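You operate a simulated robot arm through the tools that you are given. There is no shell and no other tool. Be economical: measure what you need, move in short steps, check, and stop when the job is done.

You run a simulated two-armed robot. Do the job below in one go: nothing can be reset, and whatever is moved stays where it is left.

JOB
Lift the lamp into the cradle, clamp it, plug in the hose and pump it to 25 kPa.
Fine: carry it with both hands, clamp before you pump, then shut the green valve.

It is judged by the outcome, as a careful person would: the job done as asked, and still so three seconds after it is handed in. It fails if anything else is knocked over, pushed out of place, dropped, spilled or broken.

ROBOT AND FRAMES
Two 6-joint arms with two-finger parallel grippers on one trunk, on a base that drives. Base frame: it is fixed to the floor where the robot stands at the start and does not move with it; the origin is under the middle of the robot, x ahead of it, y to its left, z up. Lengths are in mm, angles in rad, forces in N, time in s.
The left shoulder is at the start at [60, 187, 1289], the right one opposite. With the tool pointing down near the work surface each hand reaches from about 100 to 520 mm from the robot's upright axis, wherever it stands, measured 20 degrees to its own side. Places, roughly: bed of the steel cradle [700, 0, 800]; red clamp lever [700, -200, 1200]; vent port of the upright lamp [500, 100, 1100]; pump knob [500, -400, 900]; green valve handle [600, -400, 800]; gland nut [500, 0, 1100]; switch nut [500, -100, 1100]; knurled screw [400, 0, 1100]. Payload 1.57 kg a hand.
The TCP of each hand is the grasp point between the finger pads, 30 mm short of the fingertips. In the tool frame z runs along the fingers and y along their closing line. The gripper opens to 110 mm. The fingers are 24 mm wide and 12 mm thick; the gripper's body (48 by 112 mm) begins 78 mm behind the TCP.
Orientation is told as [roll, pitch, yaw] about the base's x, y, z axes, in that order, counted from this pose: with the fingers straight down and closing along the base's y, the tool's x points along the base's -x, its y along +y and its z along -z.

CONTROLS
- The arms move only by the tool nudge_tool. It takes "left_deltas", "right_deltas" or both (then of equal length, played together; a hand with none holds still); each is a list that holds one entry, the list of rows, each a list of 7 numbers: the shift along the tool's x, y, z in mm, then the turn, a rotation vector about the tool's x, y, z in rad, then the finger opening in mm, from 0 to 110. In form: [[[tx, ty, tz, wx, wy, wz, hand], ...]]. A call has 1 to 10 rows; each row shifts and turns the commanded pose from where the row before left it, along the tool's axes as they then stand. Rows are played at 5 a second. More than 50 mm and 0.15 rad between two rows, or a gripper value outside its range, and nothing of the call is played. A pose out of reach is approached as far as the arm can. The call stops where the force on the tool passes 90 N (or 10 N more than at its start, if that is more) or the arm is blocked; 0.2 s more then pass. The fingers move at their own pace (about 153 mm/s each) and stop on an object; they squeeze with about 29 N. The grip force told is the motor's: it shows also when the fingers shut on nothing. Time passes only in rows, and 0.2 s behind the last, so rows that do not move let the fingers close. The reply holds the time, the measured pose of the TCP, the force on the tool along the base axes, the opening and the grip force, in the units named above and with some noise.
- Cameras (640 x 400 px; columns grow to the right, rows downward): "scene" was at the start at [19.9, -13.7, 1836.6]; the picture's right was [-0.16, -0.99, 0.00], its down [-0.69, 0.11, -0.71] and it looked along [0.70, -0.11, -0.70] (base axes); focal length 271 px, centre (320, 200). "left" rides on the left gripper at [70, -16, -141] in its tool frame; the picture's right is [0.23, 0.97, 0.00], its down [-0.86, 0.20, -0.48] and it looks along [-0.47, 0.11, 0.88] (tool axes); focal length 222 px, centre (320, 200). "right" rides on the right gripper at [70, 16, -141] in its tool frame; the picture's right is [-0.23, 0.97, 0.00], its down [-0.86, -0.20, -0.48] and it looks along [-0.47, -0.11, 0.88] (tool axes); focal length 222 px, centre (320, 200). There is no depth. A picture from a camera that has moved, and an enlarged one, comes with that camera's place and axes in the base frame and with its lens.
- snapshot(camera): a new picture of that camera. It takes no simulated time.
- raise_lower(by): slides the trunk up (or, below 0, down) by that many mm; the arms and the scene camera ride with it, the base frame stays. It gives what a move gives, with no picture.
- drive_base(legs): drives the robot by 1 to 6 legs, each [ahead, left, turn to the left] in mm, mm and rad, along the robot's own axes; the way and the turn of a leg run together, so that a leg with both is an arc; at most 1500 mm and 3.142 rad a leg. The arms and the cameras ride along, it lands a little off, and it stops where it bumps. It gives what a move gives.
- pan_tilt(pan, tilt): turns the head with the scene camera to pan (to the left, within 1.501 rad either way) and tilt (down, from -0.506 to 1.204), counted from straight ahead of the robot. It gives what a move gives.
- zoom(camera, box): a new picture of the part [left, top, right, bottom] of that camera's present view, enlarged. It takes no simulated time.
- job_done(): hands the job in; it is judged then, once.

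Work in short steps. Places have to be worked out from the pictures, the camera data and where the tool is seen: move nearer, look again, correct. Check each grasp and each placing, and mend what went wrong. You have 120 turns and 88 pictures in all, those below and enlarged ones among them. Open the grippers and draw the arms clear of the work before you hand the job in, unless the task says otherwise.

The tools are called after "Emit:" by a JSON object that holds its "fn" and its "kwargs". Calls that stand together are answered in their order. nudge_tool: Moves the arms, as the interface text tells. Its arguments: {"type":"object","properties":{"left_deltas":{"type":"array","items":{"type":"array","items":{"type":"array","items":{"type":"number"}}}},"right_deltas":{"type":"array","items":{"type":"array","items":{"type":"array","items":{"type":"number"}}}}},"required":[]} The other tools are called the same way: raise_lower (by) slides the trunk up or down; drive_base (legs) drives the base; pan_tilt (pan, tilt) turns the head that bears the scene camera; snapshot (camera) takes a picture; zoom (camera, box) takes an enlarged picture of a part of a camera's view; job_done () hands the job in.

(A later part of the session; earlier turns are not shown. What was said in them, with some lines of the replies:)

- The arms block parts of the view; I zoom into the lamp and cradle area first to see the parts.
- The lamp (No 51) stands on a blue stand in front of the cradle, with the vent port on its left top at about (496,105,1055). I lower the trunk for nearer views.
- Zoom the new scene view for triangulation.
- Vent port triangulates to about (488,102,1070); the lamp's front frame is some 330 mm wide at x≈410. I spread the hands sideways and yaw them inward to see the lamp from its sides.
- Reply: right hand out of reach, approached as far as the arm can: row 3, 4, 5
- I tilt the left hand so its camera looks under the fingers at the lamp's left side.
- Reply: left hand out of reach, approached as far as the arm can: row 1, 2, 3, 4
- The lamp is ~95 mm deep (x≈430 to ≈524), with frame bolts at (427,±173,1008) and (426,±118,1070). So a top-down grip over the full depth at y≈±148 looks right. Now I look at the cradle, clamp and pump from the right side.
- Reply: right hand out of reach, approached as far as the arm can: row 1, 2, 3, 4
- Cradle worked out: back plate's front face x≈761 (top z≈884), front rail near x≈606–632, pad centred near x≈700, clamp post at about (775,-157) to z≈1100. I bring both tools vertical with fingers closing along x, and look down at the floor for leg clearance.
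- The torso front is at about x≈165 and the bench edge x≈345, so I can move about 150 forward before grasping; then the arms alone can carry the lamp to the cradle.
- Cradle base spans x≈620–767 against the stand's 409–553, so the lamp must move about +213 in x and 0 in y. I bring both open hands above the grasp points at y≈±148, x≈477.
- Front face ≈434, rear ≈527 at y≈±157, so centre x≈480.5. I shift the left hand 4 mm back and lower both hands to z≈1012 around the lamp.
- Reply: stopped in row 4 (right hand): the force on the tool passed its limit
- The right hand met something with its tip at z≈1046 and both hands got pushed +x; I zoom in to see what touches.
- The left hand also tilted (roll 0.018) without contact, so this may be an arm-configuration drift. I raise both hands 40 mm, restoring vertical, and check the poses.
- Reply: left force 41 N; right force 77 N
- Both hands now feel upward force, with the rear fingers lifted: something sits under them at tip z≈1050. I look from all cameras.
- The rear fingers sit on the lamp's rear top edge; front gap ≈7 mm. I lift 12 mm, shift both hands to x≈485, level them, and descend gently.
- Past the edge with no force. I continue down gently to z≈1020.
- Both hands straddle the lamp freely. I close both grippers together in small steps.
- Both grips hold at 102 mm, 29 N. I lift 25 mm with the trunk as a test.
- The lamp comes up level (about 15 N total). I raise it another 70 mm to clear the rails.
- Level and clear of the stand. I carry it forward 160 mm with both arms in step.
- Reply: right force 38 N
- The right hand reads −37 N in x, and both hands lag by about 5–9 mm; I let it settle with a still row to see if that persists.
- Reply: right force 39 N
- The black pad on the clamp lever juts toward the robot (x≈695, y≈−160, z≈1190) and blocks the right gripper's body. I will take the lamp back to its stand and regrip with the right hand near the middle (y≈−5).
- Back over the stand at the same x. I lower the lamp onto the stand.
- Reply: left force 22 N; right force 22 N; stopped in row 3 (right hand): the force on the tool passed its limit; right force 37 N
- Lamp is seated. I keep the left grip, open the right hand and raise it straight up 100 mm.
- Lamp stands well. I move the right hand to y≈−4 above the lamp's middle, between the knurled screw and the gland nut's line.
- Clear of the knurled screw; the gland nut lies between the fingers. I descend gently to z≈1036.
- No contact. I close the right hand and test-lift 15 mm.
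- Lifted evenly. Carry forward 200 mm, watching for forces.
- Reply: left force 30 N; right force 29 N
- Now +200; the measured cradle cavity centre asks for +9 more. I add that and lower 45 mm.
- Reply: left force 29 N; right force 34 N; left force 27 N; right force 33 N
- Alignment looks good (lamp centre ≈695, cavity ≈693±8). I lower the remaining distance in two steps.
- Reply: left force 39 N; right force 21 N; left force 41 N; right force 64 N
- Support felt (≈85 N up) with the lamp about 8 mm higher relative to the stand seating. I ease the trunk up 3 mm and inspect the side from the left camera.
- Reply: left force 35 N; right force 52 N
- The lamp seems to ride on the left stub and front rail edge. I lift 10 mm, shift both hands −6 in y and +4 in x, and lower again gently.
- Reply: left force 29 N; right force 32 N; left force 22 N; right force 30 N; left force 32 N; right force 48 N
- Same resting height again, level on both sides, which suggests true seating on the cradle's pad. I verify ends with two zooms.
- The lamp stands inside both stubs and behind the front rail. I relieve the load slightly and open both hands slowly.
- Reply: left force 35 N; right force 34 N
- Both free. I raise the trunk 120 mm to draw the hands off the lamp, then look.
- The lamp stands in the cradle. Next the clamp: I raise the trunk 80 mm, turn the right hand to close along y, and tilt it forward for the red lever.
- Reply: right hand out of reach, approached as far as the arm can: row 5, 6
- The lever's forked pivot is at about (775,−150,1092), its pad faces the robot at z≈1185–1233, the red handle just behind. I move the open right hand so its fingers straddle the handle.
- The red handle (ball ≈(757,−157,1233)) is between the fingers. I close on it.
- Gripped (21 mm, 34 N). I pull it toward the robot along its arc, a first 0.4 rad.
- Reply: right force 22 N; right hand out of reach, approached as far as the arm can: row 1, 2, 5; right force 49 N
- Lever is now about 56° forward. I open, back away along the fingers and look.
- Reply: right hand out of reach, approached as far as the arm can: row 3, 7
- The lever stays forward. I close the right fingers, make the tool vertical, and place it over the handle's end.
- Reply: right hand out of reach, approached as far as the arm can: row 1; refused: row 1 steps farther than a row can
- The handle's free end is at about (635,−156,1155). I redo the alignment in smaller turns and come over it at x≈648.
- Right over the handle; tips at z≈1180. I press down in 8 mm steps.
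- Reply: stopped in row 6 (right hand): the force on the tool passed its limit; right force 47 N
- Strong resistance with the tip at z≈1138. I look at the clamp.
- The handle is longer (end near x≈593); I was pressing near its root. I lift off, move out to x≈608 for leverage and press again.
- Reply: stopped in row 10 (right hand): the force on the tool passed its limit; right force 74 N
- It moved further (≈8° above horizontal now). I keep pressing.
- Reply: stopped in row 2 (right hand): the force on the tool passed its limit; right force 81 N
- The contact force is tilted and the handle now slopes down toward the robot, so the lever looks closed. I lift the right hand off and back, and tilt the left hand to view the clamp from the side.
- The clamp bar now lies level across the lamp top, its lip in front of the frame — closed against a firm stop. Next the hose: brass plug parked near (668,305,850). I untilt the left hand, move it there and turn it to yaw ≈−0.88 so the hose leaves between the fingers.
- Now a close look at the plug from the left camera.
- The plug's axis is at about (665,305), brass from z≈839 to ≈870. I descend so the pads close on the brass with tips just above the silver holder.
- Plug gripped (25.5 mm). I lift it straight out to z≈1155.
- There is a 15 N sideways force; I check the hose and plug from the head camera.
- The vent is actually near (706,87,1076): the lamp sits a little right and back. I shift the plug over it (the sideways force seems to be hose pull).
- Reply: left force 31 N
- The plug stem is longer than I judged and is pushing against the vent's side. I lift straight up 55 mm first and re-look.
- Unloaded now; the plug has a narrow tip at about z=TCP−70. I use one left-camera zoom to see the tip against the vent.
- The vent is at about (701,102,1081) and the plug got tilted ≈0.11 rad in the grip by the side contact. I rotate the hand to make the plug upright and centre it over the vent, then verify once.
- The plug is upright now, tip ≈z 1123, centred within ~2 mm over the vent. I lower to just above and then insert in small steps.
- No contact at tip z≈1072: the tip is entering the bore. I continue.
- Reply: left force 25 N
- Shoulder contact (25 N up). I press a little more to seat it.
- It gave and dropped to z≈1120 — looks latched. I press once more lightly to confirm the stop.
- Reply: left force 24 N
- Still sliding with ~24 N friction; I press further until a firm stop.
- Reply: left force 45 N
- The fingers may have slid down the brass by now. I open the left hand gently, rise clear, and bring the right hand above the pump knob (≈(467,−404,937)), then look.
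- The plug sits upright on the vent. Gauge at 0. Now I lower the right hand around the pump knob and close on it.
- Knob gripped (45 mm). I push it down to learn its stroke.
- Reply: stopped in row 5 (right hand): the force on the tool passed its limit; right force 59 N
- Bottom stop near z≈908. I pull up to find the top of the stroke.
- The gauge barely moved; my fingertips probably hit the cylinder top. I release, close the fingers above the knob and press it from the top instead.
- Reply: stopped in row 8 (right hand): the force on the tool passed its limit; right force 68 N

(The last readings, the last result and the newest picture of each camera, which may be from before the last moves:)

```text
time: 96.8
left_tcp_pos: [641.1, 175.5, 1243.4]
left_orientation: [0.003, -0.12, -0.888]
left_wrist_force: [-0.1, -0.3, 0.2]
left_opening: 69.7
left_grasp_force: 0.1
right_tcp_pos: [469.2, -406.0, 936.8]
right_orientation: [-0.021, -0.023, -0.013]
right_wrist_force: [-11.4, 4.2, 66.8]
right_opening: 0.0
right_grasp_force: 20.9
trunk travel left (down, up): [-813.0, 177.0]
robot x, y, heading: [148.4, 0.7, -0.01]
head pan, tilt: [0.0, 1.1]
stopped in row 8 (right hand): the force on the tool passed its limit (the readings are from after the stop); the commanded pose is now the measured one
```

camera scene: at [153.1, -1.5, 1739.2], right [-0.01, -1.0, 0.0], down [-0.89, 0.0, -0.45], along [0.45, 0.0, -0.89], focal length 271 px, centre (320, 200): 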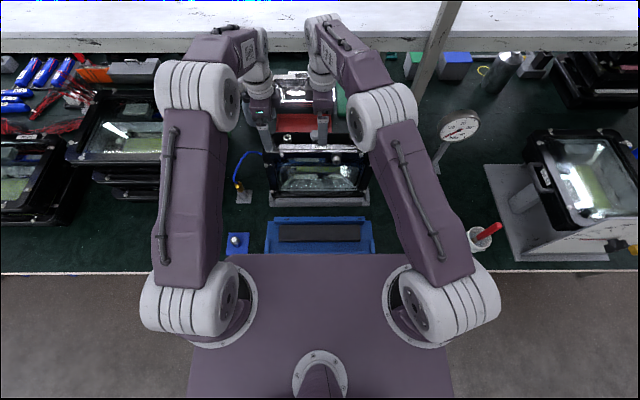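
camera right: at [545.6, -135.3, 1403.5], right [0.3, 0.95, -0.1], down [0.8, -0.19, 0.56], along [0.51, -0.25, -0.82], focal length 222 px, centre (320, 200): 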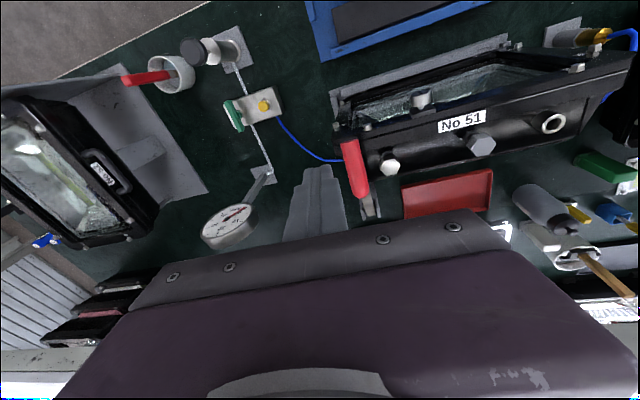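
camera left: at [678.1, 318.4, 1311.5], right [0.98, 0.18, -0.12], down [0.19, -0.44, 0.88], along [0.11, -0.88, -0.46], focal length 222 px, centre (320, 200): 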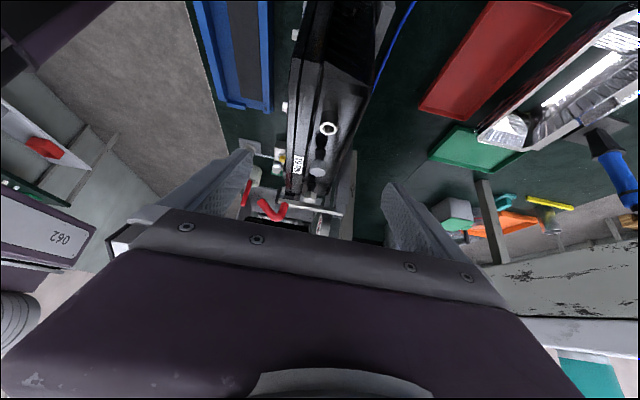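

The knob bottoms with the tip at z≈907. I lift 34 mm, then press again to see whether the knob springs back.

Emit:
{"fn": "nudge_tool", "kwargs": {"right_deltas": [[[0, 0, -17, 0, 0.02, 0, 0], [0, 0, -17, -0.02, 0, 0, 0], [0, 0, 0, 0, 0, 0, 0], [0, 0, 8, 0, 0, 0, 0], [0, 0, 5, 0, 0, 0, 0]]]}}

Emit:
{"fn": "nudge_tool", "kwargs": {"right_deltas": [[[0, 0, 4, 0, 0, 0, 0], [0, 0, 2, 0, 0, 0, 0]]]}}

```text
time: 98.0
left_tcp_pos: [647.9, 168.7, 1241.0]
left_orientation: [0.002, -0.114, -0.886]
left_wrist_force: [-0.3, -0.3, -0.6]
left_opening: 69.8
left_grasp_force: 0.0
right_tcp_pos: [473.2, -407.1, 950.7]
right_orientation: [0.005, 0.002, -0.014]
right_wrist_force: [0.6, -3.4, 8.1]
right_opening: 0.1
right_grasp_force: 20.3
trunk travel left (down, up): [-813.0, 177.0]
robot x, y, heading: [148.8, -1.8, -0.014]
head pan, tilt: [0.0, 1.1]
```

```text
time: 98.6
left_tcp_pos: [647.7, 170.2, 1240.0]
left_orientation: [0.001, -0.115, -0.886]
left_wrist_force: [0.1, 0.9, -0.6]
left_opening: 70.3
left_grasp_force: 0.0
right_tcp_pos: [473.2, -407.5, 944.0]
right_orientation: [0.004, 0.004, -0.013]
right_wrist_force: [4.9, 1.8, 8.5]
right_opening: 0.0
right_grasp_force: 21.1
trunk travel left (down, up): [-813.0, 177.0]
robot x, y, heading: [150.1, -2.3, -0.007]
head pan, tilt: [0.0, 1.1]
```

The pump springs back, so it is pressed from the top. I make two clean strokes and watch the forces.

Emit:
{"fn": "nudge_tool", "kwargs": {"right_deltas": [[[4, 2, -14, 0, 0, 0, 0], [0, 0, -14, 0, 0, 0, 0], [0, 0, 17, 0, 0, 0, 0], [0, 0, 17, 0, 0, 0, 0], [0, 0, -17, 0, 0, 0, 0], [0, 0, -17, 0, 0, 0, 0], [0, 0, 17, 0, 0, 0, 0], [0, 0, 17, 0, 0, 0, 0]]]}}

```text
time: 100.4
left_tcp_pos: [646.3, 169.2, 1242.1]
left_orientation: [0.006, -0.116, -0.886]
left_wrist_force: [0.4, 0.7, -0.2]
left_opening: 69.9
left_grasp_force: 0.1
right_tcp_pos: [468.2, -407.6, 940.3]
right_orientation: [0.006, 0.006, -0.013]
right_wrist_force: [-1.8, 1.0, 9.8]
right_opening: 0.2
right_grasp_force: 21.2
trunk travel left (down, up): [-813.0, 177.0]
robot x, y, heading: [146.7, -4.3, -0.008]
head pan, tilt: [0.0, 1.1]
```

Three full strokes so far; I read the gauge closely.

Emit:
{"fn": "zoom", "kwargs": {"camera": "scene", "box": [430, 90, 490, 140]}}

```text
8.00 times, centred on (460, 115) of scene
camera zoom: at [150.3, -0.9, 1709.4], right [-0.01, -1.0, 0.0], down [-0.89, 0.01, -0.45], along [0.45, 0.0, -0.89], focal length 2166 px, centre (-800, 880)
```

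zoom: 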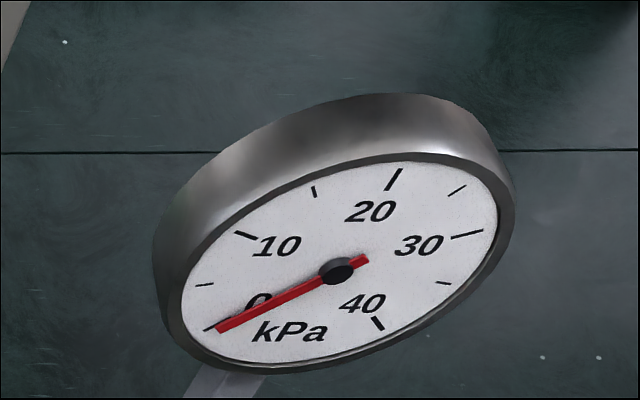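

The gauge still reads about 0, so the plug may not be fully seated. I bring the left hand back over the brass and regrip to test and press it.

Emit:
{"fn": "nudge_tool", "kwargs": {"left_deltas": [[[-40, 0, 0, 0, 0, 0, 70], [-40, 0, 20, 0, 0, 0, 70], [0, 0, 40, 0, 0, 0, 70], [4, 0, 40, 0, 0, 0, 70], [2.6, 0, 23, 0, 0, 0, 60], [0, 0, 0, 0, 0, 0, 40], [0, 0, 0, 0, 0, 0, 20], [0, 0, 0, 0, 0, 0, 5], [0, 0, 0, 0, 0, 0, 5]]], "right_deltas": [[[0, 0, -30, 0, 0, 0, 0], [0, 0, 0, 0, 0, 0, 0], [0, 0, 0, 0, 0, 0, 0], [0, 0, 0, 0, 0, 0, 0], [0, 0, 0, 0, 0, 0, 0], [0, 0, 0, 0, 0, 0, 0], [0, 0, 0, 0, 0, 0, 0], [0, 0, 0, 0, 0, 0, 0], [0, 0, 0, 0, 0, 0, 0]]]}}

```text
time: 102.4
left_tcp_pos: [701.2, 102.1, 1129.0]
left_orientation: [0.003, -0.113, -0.887]
left_wrist_force: [-0.3, 0.1, -0.5]
left_opening: 25.4
left_grasp_force: 29.5
right_tcp_pos: [468.9, -408.8, 970.4]
right_orientation: [0.008, 0.005, -0.015]
right_wrist_force: [0.2, 0.0, 2.2]
right_opening: 0.0
right_grasp_force: 21.6
trunk travel left (down, up): [-813.0, 177.0]
robot x, y, heading: [151.6, -0.5, -0.009]
head pan, tilt: [0.0, 1.1]
```

Gripping the brass again. A gentle pull test: 3 mm up.

Emit:
{"fn": "nudge_tool", "kwargs": {"left_deltas": [[[-0.2, 0, -2, 0, 0, 0, 5], [-0.2, 0, -2, 0, 0, 0, 5], [0, 0, 0, 0, 0, 0, 5]]]}}

```text
time: 103.2
left_tcp_pos: [701.5, 102.3, 1132.6]
left_orientation: [0.002, -0.113, -0.886]
left_wrist_force: [-0.2, 0.5, -1.3]
left_opening: 25.7
left_grasp_force: 29.0
right_tcp_pos: [469.1, -407.9, 970.7]
right_orientation: [0.008, 0.005, -0.015]
right_wrist_force: [0.7, -1.3, 2.3]
right_opening: 0.0
right_grasp_force: 21.4
trunk travel left (down, up): [-813.0, 177.0]
robot x, y, heading: [148.9, 0.7, -0.012]
head pan, tilt: [0.0, 1.1]
```

It lifts freely, so it isn't latched. I set it down, move the fingertips above the brass, make the hand upright, close around the hose and press on the brass shoulder.

Emit:
{"fn": "nudge_tool", "kwargs": {"left_deltas": [[[0.2, 0, 2, 0, 0, 0, 5], [0.2, 0, 2, 0, 0, 0, 5], [0, 0, 0, 0, 0, 0, 40], [0, 0, 0, 0, 0, 0, 60], [-2.5, 0, -22, 0, 0, 0, 60], [-2.5, 0, -22, 0, 0, 0, 60], [0, 0, 0, 0, 0.113, 0, 60], [0, 0, 0, 0, 0, 0, 30], [0, 0, 0, 0, 0, 0, 8], [0, 0, 0, 0, 0, 0, 8]]]}}

```text
time: 105.4
left_tcp_pos: [702.1, 101.5, 1173.5]
left_orientation: [0.004, 0.001, -0.887]
left_wrist_force: [0.0, -1.1, 0.0]
left_opening: 8.0
left_grasp_force: 0.1
right_tcp_pos: [470.0, -407.9, 970.5]
right_orientation: [0.009, 0.004, -0.014]
right_wrist_force: [-0.4, 0.1, 1.9]
right_opening: 0.1
right_grasp_force: 21.7
trunk travel left (down, up): [-813.0, 177.0]
robot x, y, heading: [148.1, 1.5, -0.01]
head pan, tilt: [0.0, 1.1]
```

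Opening 8 mm around the hose, no load. I press down in 4 mm steps.

Emit:
{"fn": "nudge_tool", "kwargs": {"left_deltas": [[[0, 0, 4, 0, 0, 0, 8], [0, 0, 4, 0, 0, 0, 8], [0, 0, 4, 0, 0, 0, 8], [0, 0, 4, 0, 0, 0, 8], [0, 0, 4, 0, 0, 0, 8], [0, 0, 0, 0, 0, 0, 8]]]}}

```text
time: 106.8
left_tcp_pos: [702.7, 100.2, 1152.3]
left_orientation: [0.004, 0.001, -0.886]
left_wrist_force: [0.0, 0.6, -0.1]
left_opening: 8.0
left_grasp_force: 0.1
right_tcp_pos: [469.5, -408.1, 971.5]
right_orientation: [0.008, 0.006, -0.013]
right_wrist_force: [-0.4, 0.0, 3.3]
right_opening: 0.0
right_grasp_force: 21.2
trunk travel left (down, up): [-813.0, 177.0]
robot x, y, heading: [149.2, -3.1, -0.008]
head pan, tilt: [0.0, 1.1]
```

Emit:
{"fn": "nudge_tool", "kwargs": {"left_deltas": [[[0, 0, 4, 0, 0, 0, 8], [0, 0, 4, 0, 0, 0, 8], [0, 0, 4, 0, 0, 0, 8], [0, 0, 4, 0, 0, 0, 8], [0, 0, 0, 0, 0, 0, 8]]]}}

```text
time: 108.0
left_tcp_pos: [699.2, 100.8, 1147.1]
left_orientation: [0.021, -0.016, -0.886]
left_wrist_force: [2.6, 2.5, 68.6]
left_opening: 8.2
left_grasp_force: 0.0
right_tcp_pos: [461.4, -409.5, 974.4]
right_orientation: [0.006, -0.001, -0.014]
right_wrist_force: [0.1, -0.2, 2.5]
right_opening: 0.0
right_grasp_force: 20.9
trunk travel left (down, up): [-813.0, 177.0]
robot x, y, heading: [149.3, -2.7, -0.013]
head pan, tilt: [0.0, 1.1]
```

Firm contact with 69 N at brass top z≈1117. I push slightly more and hold to see if it clicks.

Emit:
{"fn": "nudge_tool", "kwargs": {"left_deltas": [[[0, 0, 2, 0, 0, 0, 8], [0, 0, 2, 0, 0, 0, 8], [0, 0, 2, 0, 0, 0, 8], [0, 0, 0, 0, 0, 0, 8]]]}}

```text
time: 108.7
left_tcp_pos: [704.6, 99.9, 1147.8]
left_orientation: [0.032, -0.029, -0.887]
left_wrist_force: [-9.8, 1.9, 50.7]
left_opening: 8.3
left_grasp_force: 0.3
right_tcp_pos: [465.6, -408.4, 971.8]
right_orientation: [0.007, 0.002, -0.013]
right_wrist_force: [-1.3, 1.0, 2.0]
right_opening: 0.0
right_grasp_force: 21.1
trunk travel left (down, up): [-813.0, 177.0]
robot x, y, heading: [148.7, -3.8, -0.006]
head pan, tilt: [0.0, 1.1]
stopped in row 3 (left hand): the force on the tool passed its limit (the readings are from after the stop); the commanded pose is now the measured one
```

Over 90 N applied. I regrip the brass side and repeat the pull test.

Emit:
{"fn": "nudge_tool", "kwargs": {"left_deltas": [[[0, 0, -10, 0, 0, 0, 8], [0, 0, -10, 0.0, 0.03, 0, 30], [-0.5, 0, 0, 0.03, 0, 0, 55], [0, 0, 20, 0, 0, 0, 60], [0, 0, 20, 0, 0, 0, 60], [0, 0, 13, 0, 0, 0, 60], [0, 0, 0, 0, 0, 0, 40], [0, 0, 0, 0, 0, 0, 20], [0, 0, 0, 0, 0, 0, 5], [0, 0, 0, 0, 0, 0, 5]]]}}

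Emit:
{"fn": "nudge_tool", "kwargs": {"left_deltas": [[[0, 0, -2, 0, 0, 0, 5], [0, 0, -2, 0, 0, 0, 5], [0, 0, 0, 0, 0, 0, 5]]]}}

```text
time: 110.9
left_tcp_pos: [706.9, 100.0, 1109.2]
left_orientation: [-0.009, 0.013, -0.886]
left_wrist_force: [0.4, -0.1, 0.3]
left_opening: 25.4
left_grasp_force: 28.9
right_tcp_pos: [468.5, -409.2, 970.5]
right_orientation: [0.006, 0.004, -0.012]
right_wrist_force: [0.5, -0.5, 2.4]
right_opening: 0.0
right_grasp_force: 21.2
trunk travel left (down, up): [-813.0, 177.0]
robot x, y, heading: [146.8, 2.1, -0.004]
head pan, tilt: [0.0, 1.1]
```

```text
time: 111.7
left_tcp_pos: [706.3, 100.9, 1112.0]
left_orientation: [-0.012, 0.012, -0.886]
left_wrist_force: [1.0, 1.2, -1.5]
left_opening: 25.8
left_grasp_force: 29.2
right_tcp_pos: [469.0, -409.6, 970.2]
right_orientation: [0.008, 0.005, -0.011]
right_wrist_force: [-0.3, -0.6, 3.1]
right_opening: 0.0
right_grasp_force: 21.7
trunk travel left (down, up): [-813.0, 177.0]
robot x, y, heading: [150.2, -1.6, -0.008]
head pan, tilt: [0.0, 1.1]
```

The plug is in the bore but loose. I push it down with the grip and hold it there, then try pumping while watching the plunger force.

Emit:
{"fn": "nudge_tool", "kwargs": {"left_deltas": [[[0, 0, 3, 0, 0, 0, 5], [0, 0, 3, 0, 0, 0, 5], [0, 0, 0, 0, 0, 0, 5]]]}}

Emit:
{"fn": "nudge_tool", "kwargs": {"left_deltas": [[[0, 0, 3, 0, 0, 0, 5], [0, 0, 3, 0, 0, 0, 5], [0, 0, 0, 0, 0, 0, 5]]]}}

```text
time: 112.5
left_tcp_pos: [707.1, 100.8, 1109.0]
left_orientation: [-0.006, 0.008, -0.886]
left_wrist_force: [0.7, -0.4, 15.3]
left_opening: 25.7
left_grasp_force: 29.0
right_tcp_pos: [469.1, -409.5, 972.1]
right_orientation: [0.007, 0.004, -0.011]
right_wrist_force: [0.5, 0.4, 1.9]
right_opening: 0.0
right_grasp_force: 21.4
trunk travel left (down, up): [-813.0, 177.0]
robot x, y, heading: [149.3, -0.6, -0.013]
head pan, tilt: [0.0, 1.1]
```

```text
time: 113.3
left_tcp_pos: [705.6, 99.9, 1102.9]
left_orientation: [-0.002, 0.005, -0.887]
left_wrist_force: [4.0, 3.0, 38.4]
left_opening: 25.7
left_grasp_force: 28.7
right_tcp_pos: [466.6, -408.6, 973.0]
right_orientation: [0.007, 0.001, -0.013]
right_wrist_force: [0.6, -1.2, 2.5]
right_opening: 0.1
right_grasp_force: 21.6
trunk travel left (down, up): [-813.0, 177.0]
robot x, y, heading: [153.9, -2.5, -0.007]
head pan, tilt: [0.0, 1.1]
```

Holding ~38 N on the plug, I pump three strokes and read the plunger force near z≈944.

Emit:
{"fn": "nudge_tool", "kwargs": {"right_deltas": [[[0, 0, 16, 0, 0, 0, 0], [0, 0, 17, 0, 0, 0, 0], [0, 0, -17, 0, 0, 0, 0], [0, 0, -17, 0, 0, 0, 0], [0, 0, 17, 0, 0, 0, 0], [0, 0, 17, 0, 0, 0, 0], [0, 0, -17, 0, 0, 0, 0], [0, 0, -17, 0, 0, 0, 0], [0, 0, 17, 0, 0, 0, 0], [0, 0, 10, 0, 0, 0, 0]]]}}

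```text
time: 115.5
left_tcp_pos: [704.2, 100.1, 1104.0]
left_orientation: [-0.002, 0.006, -0.887]
left_wrist_force: [5.6, -1.7, 39.2]
left_opening: 25.3
left_grasp_force: 29.0
right_tcp_pos: [466.2, -408.6, 946.3]
right_orientation: [0.004, 0.001, -0.012]
right_wrist_force: [3.8, 3.1, 9.2]
right_opening: 0.0
right_grasp_force: 21.2
trunk travel left (down, up): [-813.0, 177.0]
robot x, y, heading: [149.7, -2.0, -0.01]
head pan, tilt: [0.0, 1.1]
```

No clear change in force. I release the plug (pressed home), draw the left hand clear, and give full-depth pump strokes down to the stop.

Emit:
{"fn": "nudge_tool", "kwargs": {"left_deltas": [[[0, 0, 0, 0, 0, 0, 35], [0, 0, 0, 0, 0, 0, 60], [0, 0, -30, 0, 0, 0, 70], [0, 0, -40, 0, 0, 0, 70], [0, 0, -40, 0, 0, 0, 70], [0, 0, -30, 0, 0, 0, 70], [40, 0, 0, 0, 0, 0, 70], [40, 0, 0, 0, 0, 0, 70]]], "right_deltas": [[[0, 0, -14, 0, 0, 0, 0], [0, 0, -14, 0, 0, 0, 0], [0, 0, 18, 0, 0, 0, 0], [0, 0, 19, 0, 0, 0, 0], [0, 0, 0, 0, 0, 0, 0], [0, 0, -18, 0, 0, 0, 0], [0, 0, -19, 0, 0, 0, 0], [0, 0, 0, 0, 0, 0, 0]]]}}

Emit:
{"fn": "nudge_tool", "kwargs": {"right_deltas": [[[0, 0, 18, 0, 0, 0, 0], [0, 0, 19, 0, 0, 0, 0], [0, 0, 0, 0, 0, 0, 0]]]}}

```text
time: 117.3
left_tcp_pos: [653.6, 161.5, 1239.9]
left_orientation: [-0.008, 0.01, -0.887]
left_wrist_force: [-0.5, 1.0, 0.0]
left_opening: 70.2
left_grasp_force: 0.0
left hand out of reach, approached as far as the arm can: row 6
right_tcp_pos: [466.8, -408.3, 970.7]
right_orientation: [0.007, 0.007, -0.016]
right_wrist_force: [-2.2, 0.0, 2.7]
right_opening: 0.0
right_grasp_force: 21.9
trunk travel left (down, up): [-813.0, 177.0]
robot x, y, heading: [149.3, -5.0, -0.009]
head pan, tilt: [0.0, 1.1]
```

```text
time: 118.1
left_tcp_pos: [652.4, 161.7, 1241.0]
left_orientation: [-0.008, 0.011, -0.885]
left_wrist_force: [0.8, -0.1, -0.5]
left_opening: 69.9
left_grasp_force: 0.0
right_tcp_pos: [467.2, -407.8, 938.4]
right_orientation: [0.004, 0.001, -0.014]
right_wrist_force: [-3.1, -6.4, 21.4]
right_opening: 0.1
right_grasp_force: 20.9
trunk travel left (down, up): [-813.0, 177.0]
robot x, y, heading: [149.5, -4.2, -0.007]
head pan, tilt: [0.0, 1.1]
```

The knob still touched at tip 941, so its top is higher than my strokes allowed. I now give strokes over the full travel (TCP ≈986 → 937).

Emit:
{"fn": "nudge_tool", "kwargs": {"right_deltas": [[[0, 0, -25, 0, 0, 0, 0], [0, 0, -25, 0, 0, 0, 0], [0, 0, 0, 0, 0, 0, 0], [0, 0, 25, 0, 0, 0, 0], [0, 0, 25, 0, 0, 0, 0], [0, 0, -25, 0, 0, 0, 0], [0, 0, -25, 0, 0, 0, 0], [0, 0, 0, 0, 0, 0, 0], [0, 0, 25, 0, 0, 0, 0], [0, 0, 25, 0, 0, 0, 0]]]}}

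```text
time: 120.3
left_tcp_pos: [653.1, 164.3, 1239.9]
left_orientation: [-0.01, 0.01, -0.886]
left_wrist_force: [-0.8, -0.6, 0.8]
left_opening: 69.9
left_grasp_force: 0.1
right_tcp_pos: [469.2, -406.5, 939.3]
right_orientation: [0.005, 0.005, -0.013]
right_wrist_force: [-0.2, 4.9, 10.3]
right_opening: 0.0
right_grasp_force: 21.3
trunk travel left (down, up): [-813.0, 177.0]
robot x, y, heading: [150.6, -0.3, -0.01]
head pan, tilt: [0.0, 1.1]
```

Emit:
{"fn": "nudge_tool", "kwargs": {"right_deltas": [[[0, 0, -25, 0, 0, 0, 0], [0, 0, -25, 0, 0, 0, 0], [0, 0, 0, 0, 0, 0, 0], [0, 0, 25, 0, 0, 0, 0], [0, 0, 25, 0, 0, 0, 0], [0, 0, 1, 0, 0, 0, 0], [0, 0, -26, 0, 0, 0, 0], [0, 0, -25, 0, 0, 0, 0]]]}}

Emit:
{"fn": "zoom", "kwargs": {"camera": "scene", "box": [268, 60, 492, 200]}}

```text
time: 122.1
left_tcp_pos: [652.8, 162.3, 1240.6]
left_orientation: [-0.009, 0.01, -0.887]
left_wrist_force: [0.1, 0.7, -0.6]
left_opening: 70.2
left_grasp_force: 0.1
right_tcp_pos: [466.9, -407.6, 986.2]
right_orientation: [0.008, 0.005, -0.012]
right_wrist_force: [-0.2, 0.0, 0.5]
right_opening: 0.2
right_grasp_force: 21.3
trunk travel left (down, up): [-813.0, 177.0]
robot x, y, heading: [149.5, -2.7, -0.008]
head pan, tilt: [0.0, 1.1]
```

```text
2.86 times, centred on (380, 130) of scene
camera zoom: at [150.2, -1.0, 1709.0], right [-0.01, -1.0, 0.0], down [-0.89, 0.01, -0.45], along [0.45, 0.0, -0.89], focal length 774 px, centre (149, 400)
```

zoom: 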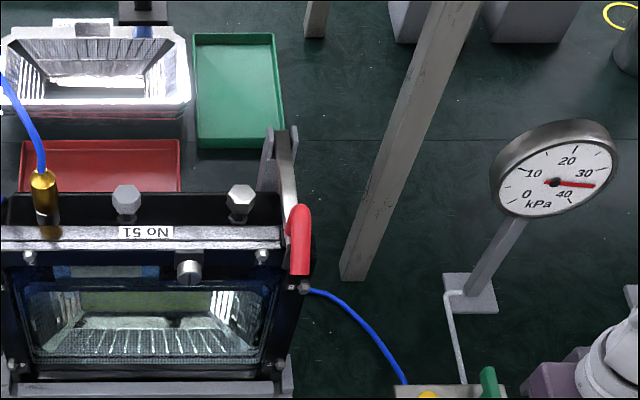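

The gauge reads about 34–35 kPa: the seal is good, and seven strokes to the stop since then fit about 5 kPa each. It is past 25, so I will bleed at the yellow button (≈(602,−367,815)) and re-pump exactly five full strokes. I move the right hand above the button.

Emit:
{"fn": "nudge_tool", "kwargs": {"right_deltas": [[[0, 0, -20, 0, 0, 0, 0], [-34, 10, 0, 0, 0, 0, 0], [-34, 10, 0, 0, 0, 0, 0], [-34, 10, 0, 0, 0, 0, 0], [-33, 10, 0, 0, 0, 0, 0], [0, 0, 45, 0, 0, 0, 0], [0, 0, 45, 0, 0, 0, 0], [0, 0, 40, 0, 0, 0, 0], [0, 0, 0, 0, 0, 0, 0]]]}}

Emit:
{"fn": "snapshot", "kwargs": {"camera": "right"}}

```text
time: 124.1
left_tcp_pos: [654.5, 161.9, 1239.0]
left_orientation: [-0.008, 0.013, -0.887]
left_wrist_force: [0.5, 0.2, -0.4]
left_opening: 70.0
left_grasp_force: 0.1
right_tcp_pos: [601.7, -370.5, 873.7]
right_orientation: [0.007, 0.005, -0.012]
right_wrist_force: [0.1, 0.3, 0.0]
right_opening: 0.1
right_grasp_force: 21.3
trunk travel left (down, up): [-813.0, 177.0]
robot x, y, heading: [152.2, -1.1, -0.01]
head pan, tilt: [0.0, 1.1]
```

```text
refused: no pictures are left
```

No pictures remain, so I go by touch. I lower onto the button in small steps.

Emit:
{"fn": "nudge_tool", "kwargs": {"right_deltas": [[[0, 2, 8, 0, 0, 0, 0], [0, 0, 6, 0, 0, 0, 0], [0, 0, 5, 0, 0, 0, 0], [0, 0, 4, 0, 0, 0, 0]]]}}

```text
time: 125.1
left_tcp_pos: [654.0, 161.9, 1239.9]
left_orientation: [-0.009, 0.013, -0.887]
left_wrist_force: [0.3, 0.4, -1.0]
left_opening: 70.1
left_grasp_force: 0.0
right_tcp_pos: [604.4, -368.1, 852.4]
right_orientation: [0.007, 0.005, -0.013]
right_wrist_force: [-0.5, -0.5, 0.8]
right_opening: 0.0
right_grasp_force: 21.0
trunk travel left (down, up): [-813.0, 177.0]
robot x, y, heading: [147.7, -3.7, -0.009]
head pan, tilt: [0.0, 1.1]
```

Emit:
{"fn": "nudge_tool", "kwargs": {"right_deltas": [[[0, 0, 3, 0, 0, 0, 0], [0, 0, 3, 0, 0, 0, 0], [0, 0, 3, 0, 0, 0, 0], [0, 0, 0, 0, 0, 0, 0]]]}}

```text
time: 126.1
left_tcp_pos: [652.9, 162.6, 1240.9]
left_orientation: [-0.009, 0.01, -0.887]
left_wrist_force: [0.0, -0.6, -0.6]
left_opening: 70.0
left_grasp_force: 0.0
right_tcp_pos: [603.8, -368.0, 845.3]
right_orientation: [0.004, 0.002, -0.013]
right_wrist_force: [2.0, -1.6, 20.1]
right_opening: 0.1
right_grasp_force: 21.3
trunk travel left (down, up): [-813.0, 177.0]
robot x, y, heading: [147.3, -0.1, -0.004]
head pan, tilt: [0.0, 1.1]
```

Contact at tip z≈815 as measured (20 N). I press a little more and hold to bleed fully.

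Emit:
{"fn": "nudge_tool", "kwargs": {"right_deltas": [[[0, 0, 2, 0, 0, 0, 0], [0, 0, 2, 0, 0, 0, 0], [0, 0, 0, 0, 0, 0, 0], [0, 0, 0, 0, 0, 0, 0], [0, 0, 0, 0, 0, 0, 0], [0, 0, 0, 0, 0, 0, 0], [0, 0, 0, 0, 0, 0, 0], [0, 0, 0, 0, 0, 0, 0], [0, 0, 0, 0, 0, 0, 0], [0, 0, 0, 0, 0, 0, 0]]]}}

```text
time: 128.3
left_tcp_pos: [650.3, 162.1, 1241.0]
left_orientation: [-0.006, 0.009, -0.885]
left_wrist_force: [0.7, 0.8, 0.8]
left_opening: 70.1
left_grasp_force: 0.1
right_tcp_pos: [603.7, -368.3, 842.1]
right_orientation: [0.004, -0.002, -0.012]
right_wrist_force: [4.6, -14.7, 42.4]
right_opening: 0.1
right_grasp_force: 20.8
trunk travel left (down, up): [-813.0, 177.0]
robot x, y, heading: [147.3, -0.9, -0.009]
head pan, tilt: [0.0, 1.1]
```

Held 42 N with about 3 mm travel. I keep holding for a few more seconds to empty it.

Emit:
{"fn": "nudge_tool", "kwargs": {"right_deltas": [[[0, 0, 1, 0, 0, 0, 0], [0, 0, 0, 0, 0, 0, 0], [0, 0, 0, 0, 0, 0, 0], [0, 0, 0, 0, 0, 0, 0], [0, 0, 0, 0, 0, 0, 0], [0, 0, 0, 0, 0, 0, 0], [0, 0, 0, 0, 0, 0, 0], [0, 0, 0, 0, 0, 0, 0], [0, 0, 0, 0, 0, 0, 0], [0, 0, 0, 0, 0, 0, 0]]]}}

Emit:
{"fn": "nudge_tool", "kwargs": {"right_deltas": [[[0, 0, 0, 0, 0, 0, 0], [0, 0, 0, 0, 0, 0, 0], [0, 0, 0, 0, 0, 0, 0], [0, 0, 0, 0, 0, 0, 0], [0, 0, 0, 0, 0, 0, 0], [0, 0, 0, 0, 0, 0, 0], [0, 0, 0, 0, 0, 0, 0], [0, 0, 0, 0, 0, 0, 0], [0, 0, 0, 0, 0, 0, 0], [0, 0, 0, 0, 0, 0, 0]]]}}

Emit:
{"fn": "nudge_tool", "kwargs": {"right_deltas": [[[0, 0, 0, 0, 0, 0, 0], [0, 0, 0, 0, 0, 0, 0], [0, 0, 0, 0, 0, 0, 0], [0, 0, 0, 0, 0, 0, 0], [0, 0, 0, 0, 0, 0, 0], [0, 0, 0, 0, 0, 0, 0], [0, 0, 0, 0, 0, 0, 0], [0, 0, 0, 0, 0, 0, 0], [0, 0, 0, 0, 0, 0, 0], [0, 0, 0, 0, 0, 0, 0]]]}}

```text
time: 130.5
left_tcp_pos: [650.8, 163.0, 1241.5]
left_orientation: [-0.007, 0.008, -0.887]
left_wrist_force: [-0.7, 1.3, -0.1]
left_opening: 70.0
left_grasp_force: 0.1
right_tcp_pos: [602.8, -366.9, 840.9]
right_orientation: [0.005, -0.003, -0.014]
right_wrist_force: [4.8, -11.3, 44.3]
right_opening: 0.0
right_grasp_force: 20.9
trunk travel left (down, up): [-813.0, 177.0]
robot x, y, heading: [151.0, 0.7, -0.007]
head pan, tilt: [0.0, 1.1]
```

```text
time: 132.7
left_tcp_pos: [650.1, 163.1, 1242.7]
left_orientation: [-0.008, 0.009, -0.888]
left_wrist_force: [0.2, 0.5, -0.8]
left_opening: 70.1
left_grasp_force: 0.1
right_tcp_pos: [602.5, -366.8, 842.6]
right_orientation: [0.006, -0.003, -0.012]
right_wrist_force: [4.4, -10.5, 45.1]
right_opening: 0.0
right_grasp_force: 21.5
trunk travel left (down, up): [-813.0, 177.0]
robot x, y, heading: [148.6, -5.4, -0.007]
head pan, tilt: [0.0, 1.1]
```

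```text
time: 134.9
left_tcp_pos: [650.1, 164.0, 1240.2]
left_orientation: [-0.008, 0.007, -0.887]
left_wrist_force: [0.2, 0.1, -0.1]
left_opening: 70.0
left_grasp_force: 0.0
right_tcp_pos: [602.3, -367.0, 843.2]
right_orientation: [0.003, -0.001, -0.011]
right_wrist_force: [5.2, -9.7, 43.9]
right_opening: 0.1
right_grasp_force: 21.3
trunk travel left (down, up): [-813.0, 177.0]
robot x, y, heading: [147.4, 3.4, -0.007]
head pan, tilt: [0.0, 1.1]
```

The button moved ~3 mm with rising force; I press deeper to be sure it opens fully, and hold again.

Emit:
{"fn": "nudge_tool", "kwargs": {"right_deltas": [[[0, 1, 2, 0, 0, 0, 0], [0, 0, 2, 0, 0, 0, 0], [0, 0, 0, 0, 0, 0, 0], [0, 0, 0, 0, 0, 0, 0], [0, 0, 0, 0, 0, 0, 0], [0, 0, 0, 0, 0, 0, 0], [0, 0, 0, 0, 0, 0, 0], [0, 0, 0, 0, 0, 0, 0], [0, 0, 0, 0, 0, 0, 0], [0, 0, 0, 0, 0, 0, 0]]]}}

Emit:
{"fn": "nudge_tool", "kwargs": {"right_deltas": [[[0, 0, 0, 0, 0, 0, 0], [0, 0, 0, 0, 0, 0, 0], [0, 0, 0, 0, 0, 0, 0], [0, 0, 0, 0, 0, 0, 0], [0, 0, 0, 0, 0, 0, 0], [0, 0, 0, 0, 0, 0, 0], [0, 0, 0, 0, 0, 0, 0], [0, 0, 0, 0, 0, 0, 0], [0, 0, 0, 0, 0, 0, 0], [0, 0, 0, 0, 0, 0, 0]]]}}

Emit:
{"fn": "nudge_tool", "kwargs": {"right_deltas": [[[0, 0, 0, 0, 0, 0, 0], [0, 0, 0, 0, 0, 0, 0], [0, 0, 0, 0, 0, 0, 0], [0, 0, 0, 0, 0, 0, 0], [0, 0, 0, 0, 0, 0, 0], [0, 0, 0, 0, 0, 0, 0], [0, 0, 0, 0, 0, 0, 0], [0, 0, 0, 0, 0, 0, 0], [0, 0, 0, 0, 0, 0, 0], [0, 0, 0, 0, 0, 0, 0]]]}}

```text
time: 137.1
left_tcp_pos: [647.0, 163.0, 1243.0]
left_orientation: [-0.006, 0.007, -0.886]
left_wrist_force: [-0.6, 0.2, 0.2]
left_opening: 70.0
left_grasp_force: 0.1
right_tcp_pos: [603.0, -366.9, 841.4]
right_orientation: [0.003, -0.008, -0.011]
right_wrist_force: [-3.0, -20.0, 59.0]
right_opening: 0.1
right_grasp_force: 21.9
trunk travel left (down, up): [-813.0, 177.0]
robot x, y, heading: [145.8, -5.7, -0.007]
head pan, tilt: [0.0, 1.1]
```

```text
time: 139.3
left_tcp_pos: [646.1, 164.3, 1242.2]
left_orientation: [-0.008, 0.007, -0.888]
left_wrist_force: [-0.2, -0.3, 0.1]
left_opening: 70.0
left_grasp_force: 0.0
right_tcp_pos: [602.1, -366.9, 841.5]
right_orientation: [0.003, -0.007, -0.012]
right_wrist_force: [-2.4, -18.2, 60.0]
right_opening: 0.2
right_grasp_force: 21.9
trunk travel left (down, up): [-813.0, 177.0]
robot x, y, heading: [151.0, -2.2, -0.006]
head pan, tilt: [0.0, 1.1]
```

```text
time: 141.5
left_tcp_pos: [646.6, 163.0, 1242.0]
left_orientation: [-0.008, 0.006, -0.888]
left_wrist_force: [0.1, 0.8, -0.3]
left_opening: 70.2
left_grasp_force: 0.1
right_tcp_pos: [604.1, -366.5, 840.9]
right_orientation: [0.003, -0.008, -0.012]
right_wrist_force: [-1.2, -16.7, 60.5]
right_opening: 0.0
right_grasp_force: 21.7
trunk travel left (down, up): [-813.0, 177.0]
robot x, y, heading: [146.3, -1.5, -0.011]
head pan, tilt: [0.0, 1.1]
```

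Bottomed at tip ≈811 and held; it should be empty. I return above the pump knob.

Emit:
{"fn": "nudge_tool", "kwargs": {"right_deltas": [[[0, 0, -20, 0, 0.005, 0, 0], [0, 0, -48, 0, 0, 0, 0], [0, 0, -48, 0, 0, 0, 0], [0, 0, -48, 0, 0, 0, 0], [34, -10, 0, 0, 0, 0, 0], [34, -10, 0, 0, 0, 0, 0], [34, -10, 0, 0, 0, 0, 0], [33.5, -11, 0, 0, 0, 0, 0], [0, 0, 14, 0, 0, 0, 0], [0, 0, 0, 0, 0, 0, 0]]]}}

```text
time: 143.7
left_tcp_pos: [654.0, 161.1, 1238.9]
left_orientation: [-0.012, 0.013, -0.888]
left_wrist_force: [-1.0, 0.8, 0.1]
left_opening: 69.8
left_grasp_force: 0.1
right_tcp_pos: [468.9, -406.9, 986.0]
right_orientation: [0.007, 0.012, -0.013]
right_wrist_force: [-0.7, 1.4, 0.0]
right_opening: 0.1
right_grasp_force: 21.3
trunk travel left (down, up): [-813.0, 177.0]
robot x, y, heading: [149.9, -1.7, -0.006]
head pan, tilt: [0.0, 1.1]
```

Now exactly five full strokes: two first.

Emit:
{"fn": "nudge_tool", "kwargs": {"right_deltas": [[[1, 0, 24.5, 0, 0, 0, 0], [0, 0, 24.5, 0, 0, 0, 0], [0, 0, -24.5, 0, 0, 0, 0], [0, 0, -24.5, 0, 0, 0, 0], [0, 0, 0, 0, 0, 0, 0], [0, 0, 24.5, 0, 0, 0, 0], [0, 0, 24.5, 0, 0, 0, 0], [0, 0, -24.5, 0, 0, 0, 0], [0, 0, -24.5, 0, 0, 0, 0], [0, 0, 0, 0, 0, 0, 0]]]}}

Emit:
{"fn": "nudge_tool", "kwargs": {"right_deltas": [[[0, 0, 24.5, 0, 0, 0, 0], [0, 0, 24.5, 0, 0, 0, 0], [0, 0, -24.5, 0, 0, 0, 0], [0, 0, -24.5, 0, 0, 0, 0], [0, 0, 0, 0, 0, 0, 0], [0, 0, 24.5, 0, 0, 0, 0], [0, 0, 24.5, 0, 0, 0, 0], [0, 0, -24.5, 0, 0, 0, 0], [0, 0, -24.5, 0, 0, 0, 0], [0, 0, 0, 0, 0, 0, 0]]]}}

Emit:
{"fn": "nudge_tool", "kwargs": {"right_deltas": [[[0, 0, 24.5, 0, 0, 0, 0], [0, 0, 24.5, 0, 0, 0, 0]]]}}

```text
time: 145.9
left_tcp_pos: [654.7, 161.5, 1240.1]
left_orientation: [-0.011, 0.013, -0.887]
left_wrist_force: [0.0, -1.0, -0.7]
left_opening: 70.1
left_grasp_force: 0.0
right_tcp_pos: [467.0, -407.8, 984.5]
right_orientation: [0.006, 0.012, -0.014]
right_wrist_force: [0.4, -0.2, 0.0]
right_opening: 0.3
right_grasp_force: 21.7
trunk travel left (down, up): [-813.0, 177.0]
robot x, y, heading: [146.5, -3.2, -0.007]
head pan, tilt: [0.0, 1.1]
```

```text
time: 148.1
left_tcp_pos: [654.8, 161.0, 1239.2]
left_orientation: [-0.011, 0.012, -0.886]
left_wrist_force: [0.0, -0.5, -0.1]
left_opening: 70.2
left_grasp_force: 0.0
right_tcp_pos: [469.3, -408.4, 983.3]
right_orientation: [0.007, 0.012, -0.011]
right_wrist_force: [0.0, 0.2, 0.1]
right_opening: 0.0
right_grasp_force: 21.0
trunk travel left (down, up): [-813.0, 177.0]
robot x, y, heading: [148.9, -0.7, -0.009]
head pan, tilt: [0.0, 1.1]
```

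```text
time: 148.7
left_tcp_pos: [652.0, 159.7, 1241.2]
left_orientation: [-0.009, 0.009, -0.889]
left_wrist_force: [0.1, -0.2, 0.4]
left_opening: 69.7
left_grasp_force: 0.0
right_tcp_pos: [470.9, -405.8, 937.4]
right_orientation: [0.006, 0.006, -0.014]
right_wrist_force: [-4.5, -8.7, 17.6]
right_opening: 0.0
right_grasp_force: 21.0
trunk travel left (down, up): [-813.0, 177.0]
robot x, y, heading: [147.8, 2.5, -0.012]
head pan, tilt: [0.0, 1.1]
```

Five full strokes done. Now the green valve: handle lies along x, centre ≈(600,−446,~830). I move above it with fingers open 60 mm and descend.

Emit:
{"fn": "nudge_tool", "kwargs": {"right_deltas": [[[0, 0, -35, 0, 0, 0, 0], [0, 0, -35, 0, 0, 0, 30], [-32.5, -10, 0, 0, 0, 0, 60], [-32.5, -10, 0, 0, 0, 0, 60], [-32.5, -10, 0, 0, 0, 0, 60], [-32.5, -10, 0, 0, 0, 0, 60], [0, 0, 45, 0, 0, 0, 60], [0, 0, 45, 0, 0, 0, 60], [0, 0, 30, 0, 0, 0, 60], [0, 0, 0, 0, 0, 0, 60]]]}}

Emit:
{"fn": "nudge_tool", "kwargs": {"right_deltas": [[[0, 0, 12, 0, 0, 0, 60], [0, 0, 12, 0, 0, 0, 60], [0, 0, 10, 0, 0, 0, 60], [0, 0, 8, 0, 0, 0, 60], [0, 0, 0, 0, 0, 0, 60]]]}}

```text
time: 150.9
left_tcp_pos: [653.9, 161.8, 1240.3]
left_orientation: [-0.009, 0.013, -0.888]
left_wrist_force: [0.6, -1.0, 0.4]
left_opening: 70.0
left_grasp_force: 0.0
right_tcp_pos: [597.2, -449.3, 886.7]
right_orientation: [0.008, 0.01, -0.011]
right_wrist_force: [-0.4, -0.2, 0.9]
right_opening: 60.1
right_grasp_force: 0.0
trunk travel left (down, up): [-813.0, 177.0]
robot x, y, heading: [149.6, -0.1, -0.009]
head pan, tilt: [0.0, 1.1]
```

```text
time: 152.1
left_tcp_pos: [654.0, 161.5, 1240.4]
left_orientation: [-0.009, 0.013, -0.886]
left_wrist_force: [0.0, 0.9, -0.1]
left_opening: 70.1
left_grasp_force: 0.0
right_tcp_pos: [594.8, -447.5, 842.3]
right_orientation: [0.006, 0.01, -0.013]
right_wrist_force: [-0.5, 0.3, 0.7]
right_opening: 60.0
right_grasp_force: 0.1
trunk travel left (down, up): [-813.0, 177.0]
robot x, y, heading: [149.0, -1.8, -0.01]
head pan, tilt: [0.0, 1.1]
```

Emit:
{"fn": "nudge_tool", "kwargs": {"right_deltas": [[[-6, 0, 2, 0, 0, 0, 60], [0, 0, 0, 0, 0, 0, 40], [0, 0, 0, 0, 0, 0, 25], [0, 0, 0, 0, 0, 0, 10], [0, 0, 0, 0, 0, 0, 2], [0, 0, 0, 0, 0, 0, 2]]]}}

```text
time: 153.5
left_tcp_pos: [654.5, 161.6, 1238.6]
left_orientation: [-0.011, 0.01, -0.885]
left_wrist_force: [-0.2, -0.2, -0.7]
left_opening: 70.0
left_grasp_force: 0.1
right_tcp_pos: [601.3, -445.2, 839.9]
right_orientation: [0.007, 0.012, -0.011]
right_wrist_force: [0.1, 10.3, -4.4]
right_opening: 24.6
right_grasp_force: 36.4
trunk travel left (down, up): [-813.0, 177.0]
robot x, y, heading: [148.5, 0.2, -0.004]
head pan, tilt: [0.0, 1.1]
```

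Gripped (24.6 mm). I try turning clockwise (from above) by 0.45 rad and check the resistance.

Emit:
{"fn": "nudge_tool", "kwargs": {"right_deltas": [[[0, 1, 0, 0, 0, 0.12, 2], [0, 0, 0, 0, 0, 0.12, 2], [0, 0, 0, 0, 0, 0.12, 2], [0, 0, 0, 0, 0, 0, 2]]]}}

```text
time: 154.5
left_tcp_pos: [653.6, 162.0, 1239.2]
left_orientation: [-0.011, 0.01, -0.888]
left_wrist_force: [0.3, -0.3, -0.2]
left_opening: 69.7
left_grasp_force: 0.2
right_tcp_pos: [600.3, -446.7, 840.5]
right_orientation: [0.002, 0.015, -0.373]
right_wrist_force: [-8.4, 11.6, -11.7]
right_opening: 24.5
right_grasp_force: 36.5
trunk travel left (down, up): [-813.0, 177.0]
robot x, y, heading: [150.6, 1.3, -0.007]
head pan, tilt: [0.0, 1.1]
```

It turns smoothly with constant opening. I continue to a full quarter turn.

Emit:
{"fn": "nudge_tool", "kwargs": {"right_deltas": [[[0, 0, 0, 0, 0, 0.14, 2], [0, 0, 0, 0, 0, 0.14, 2], [0, 0, 0, 0, 0, 0.14, 2], [0, 0, 0, 0, 0, 0.14, 2], [0, 0, 0, 0, 0, 0, 2]]]}}

Emit:
{"fn": "nudge_tool", "kwargs": {"right_deltas": [[[0, 0, 0, 0, 0, 0.14, 2], [0, 0, 0, 0, 0, 0.14, 2], [0, 0, 0, 0, 0, 0.14, 2], [0, 0, 0, 0, 0, 0.14, 2], [0, 0, 0, 0, 0, 0.08, 2], [0, 0, 0, 0, 0, 0, 2]]]}}

```text
time: 155.7
left_tcp_pos: [654.8, 162.6, 1238.2]
left_orientation: [-0.009, 0.012, -0.885]
left_wrist_force: [-0.2, 0.2, 0.4]
left_opening: 69.8
left_grasp_force: 0.0
right_tcp_pos: [601.5, -444.8, 841.1]
right_orientation: [-0.006, 0.013, -0.935]
right_wrist_force: [-7.7, 15.8, -17.2]
right_opening: 24.4
right_grasp_force: 36.1
trunk travel left (down, up): [-813.0, 177.0]
robot x, y, heading: [148.7, -5.7, -0.004]
head pan, tilt: [0.0, 1.1]
```

```text
time: 157.1
left_tcp_pos: [654.9, 163.0, 1238.9]
left_orientation: [-0.01, 0.01, -0.886]
left_wrist_force: [0.4, 0.4, -0.5]
left_opening: 69.9
left_grasp_force: 0.2
right_tcp_pos: [603.2, -447.1, 840.1]
right_orientation: [-0.012, 0.008, -1.575]
right_wrist_force: [-5.5, 20.8, -16.7]
right_opening: 24.7
right_grasp_force: 36.5
trunk travel left (down, up): [-813.0, 177.0]
robot x, y, heading: [147.8, -1.9, -0.005]
head pan, tilt: [0.0, 1.1]
```

Quarter turn done. I check by touch: release, rise, shift 25 mm along where the handle should now lie (y), lower and close lightly.

Emit:
{"fn": "nudge_tool", "kwargs": {"right_deltas": [[[0, 0, 0, 0, 0, 0, 30], [0, 0, 0, 0, 0, 0, 60], [0, 0, -20, 0, 0, 0, 60], [0, 0, -25, 0, 0, 0, 60], [25, 0, 0, 0, 0, 0, 60], [0, 0, 25, 0, 0, 0, 60], [0, 0, 20, 0, 0, 0, 60], [0, 0, 0, 0, 0, 0, 40], [0, 0, 0, 0, 0, 0, 20]]]}}

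Emit:
{"fn": "nudge_tool", "kwargs": {"right_deltas": [[[0, 0, 0, 0, 0, 0, 5], [0, 0, 0, 0, 0, 0, 2]]]}}

```text
time: 159.1
left_tcp_pos: [653.8, 160.6, 1240.1]
left_orientation: [-0.009, 0.012, -0.887]
left_wrist_force: [0.3, 0.2, 0.2]
left_opening: 70.0
left_grasp_force: 0.0
right_tcp_pos: [601.6, -420.5, 840.2]
right_orientation: [-0.011, 0.007, -1.573]
right_wrist_force: [0.4, 0.3, 0.0]
right_opening: 20.3
right_grasp_force: 0.0
trunk travel left (down, up): [-813.0, 177.0]
robot x, y, heading: [150.7, 1.0, -0.012]
head pan, tilt: [0.0, 1.1]
```

```text
time: 159.7
left_tcp_pos: [653.7, 161.6, 1240.8]
left_orientation: [-0.01, 0.012, -0.887]
left_wrist_force: [0.5, 0.6, -0.9]
left_opening: 70.0
left_grasp_force: 0.1
right_tcp_pos: [603.3, -422.1, 840.1]
right_orientation: [-0.01, 0.007, -1.572]
right_wrist_force: [-0.1, 1.5, -2.6]
right_opening: 13.9
right_grasp_force: 30.0
trunk travel left (down, up): [-813.0, 177.0]
robot x, y, heading: [150.3, -0.8, -0.006]
head pan, tilt: [0.0, 1.1]
```

The handle now lies along y (14 mm bar felt 25 mm off centre). I nudge it gently further in the closing sense to confirm it's at its stop.

Emit:
{"fn": "nudge_tool", "kwargs": {"right_deltas": [[[0, 2, 0, 0, 0, 0.05, 2], [0, 2, 0, 0, 0, 0.05, 2], [0, 0, 0, 0, 0, 0, 2]]]}}

```text
time: 160.5
left_tcp_pos: [651.8, 160.6, 1241.1]
left_orientation: [-0.009, 0.01, -0.887]
left_wrist_force: [0.0, -0.3, 0.0]
left_opening: 69.8
left_grasp_force: 0.0
right_tcp_pos: [603.0, -422.6, 840.3]
right_orientation: [-0.014, 0.007, -1.673]
right_wrist_force: [-16.8, -0.5, -5.9]
right_opening: 15.8
right_grasp_force: 31.5
trunk travel left (down, up): [-813.0, 177.0]
robot x, y, heading: [151.6, 1.2, -0.006]
head pan, tilt: [0.0, 1.1]
```

Firm stop: the valve is shut. I release and draw both arms clear.

Emit:
{"fn": "nudge_tool", "kwargs": {"left_deltas": [[[0, 0, 0, 0, 0, 0, 70], [0, 0, 0, 0, 0, 0, 70], [0, 0, 0, 0, 0, 0, 70], [24, -29, 0, 0, 0, 0, 70], [24, -29, 0, 0, 0, 0, 70], [24, -29, 0, 0, 0, 0, 70], [24, -29, 0, 0, 0, 0, 70]]], "right_deltas": [[[0, -4, 0, 0, 0, -0.1, 10], [0, 0, 0, 0, 0, 0, 40], [0, 0, 0, 0, 0, 0, 60], [0, 0, -40, 0, 0, 0, 60], [0, 0, -45, 0, 0, 0, 60], [0, 0, -45, 0, 0, 0, 60], [0, 0, -45, 0, 0, 0, 60]]]}}

Emit:
{"fn": "nudge_tool", "kwargs": {"right_deltas": [[[0, -40, -20, 0, 0, 0, 60], [0, -40, -20, 0, 0, 0, 60], [0, -40, 0, 0, 0, 0, 60], [0, 0, 0, 0, 0, 0, 60]]]}}

```text
time: 162.1
left_tcp_pos: [502.5, 163.9, 1243.6]
left_orientation: [-0.008, 0.009, -0.888]
left_wrist_force: [-0.1, -0.4, 0.0]
left_opening: 69.8
left_grasp_force: 0.1
right_tcp_pos: [602.1, -417.5, 1016.4]
right_orientation: [-0.007, 0.006, -1.574]
right_wrist_force: [-1.1, -0.2, 0.4]
right_opening: 60.0
right_grasp_force: 0.1
trunk travel left (down, up): [-813.0, 177.0]
robot x, y, heading: [149.1, -5.2, -0.007]
head pan, tilt: [0.0, 1.1]
```

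```text
time: 163.1
left_tcp_pos: [506.7, 162.2, 1241.0]
left_orientation: [-0.01, 0.013, -0.887]
left_wrist_force: [0.0, 0.5, -0.2]
left_opening: 70.0
left_grasp_force: 0.2
right_tcp_pos: [486.6, -420.2, 1059.1]
right_orientation: [-0.011, 0.007, -1.573]
right_wrist_force: [-1.4, -0.9, 0.2]
right_opening: 60.1
right_grasp_force: 0.1
trunk travel left (down, up): [-813.0, 177.0]
robot x, y, heading: [149.9, -2.1, -0.011]
head pan, tilt: [0.0, 1.1]
```

Both arms are clear with grippers open; the lamp is clamped, hose plugged, pumped and the valve shut. I hand in.

Emit:
{"fn": "job_done", "kwargs": {}}

```text
The job is handed in.
```

I handed the job in, but I never saw the final pressure: I ran out of pictures, so 25 kPa is an estimate.

- **Lamp:** I carried it to the cradle with both hands. The first try was blocked by the clamp's pad, so I set the lamp back on its stand, regripped and carried it over. It stood level behind the front rail in the last picture.
- **Clamp:** I closed the red lever to a firm stop before any pumping. It was still closed in the last picture.
- **Hose:** The plug is in the vent port, and the gauge rose once it was pressed home. It is held only by its fit: an early pull test lifted it freely, and I did not repeat that test afterwards. While first fitting it, I pushed the plug against the side of the vent. The lamp stood in place afterwards.
- **Pressure:** I overshot to about 34–35 kPa, held the yellow bleed button down to its stop for several seconds, then gave five full strokes. Five assumes about 5 kPa per stroke, worked out from that earlier reading.
- **Green valve:** I turned it a quarter turn to its stop. I checked this by touch only.
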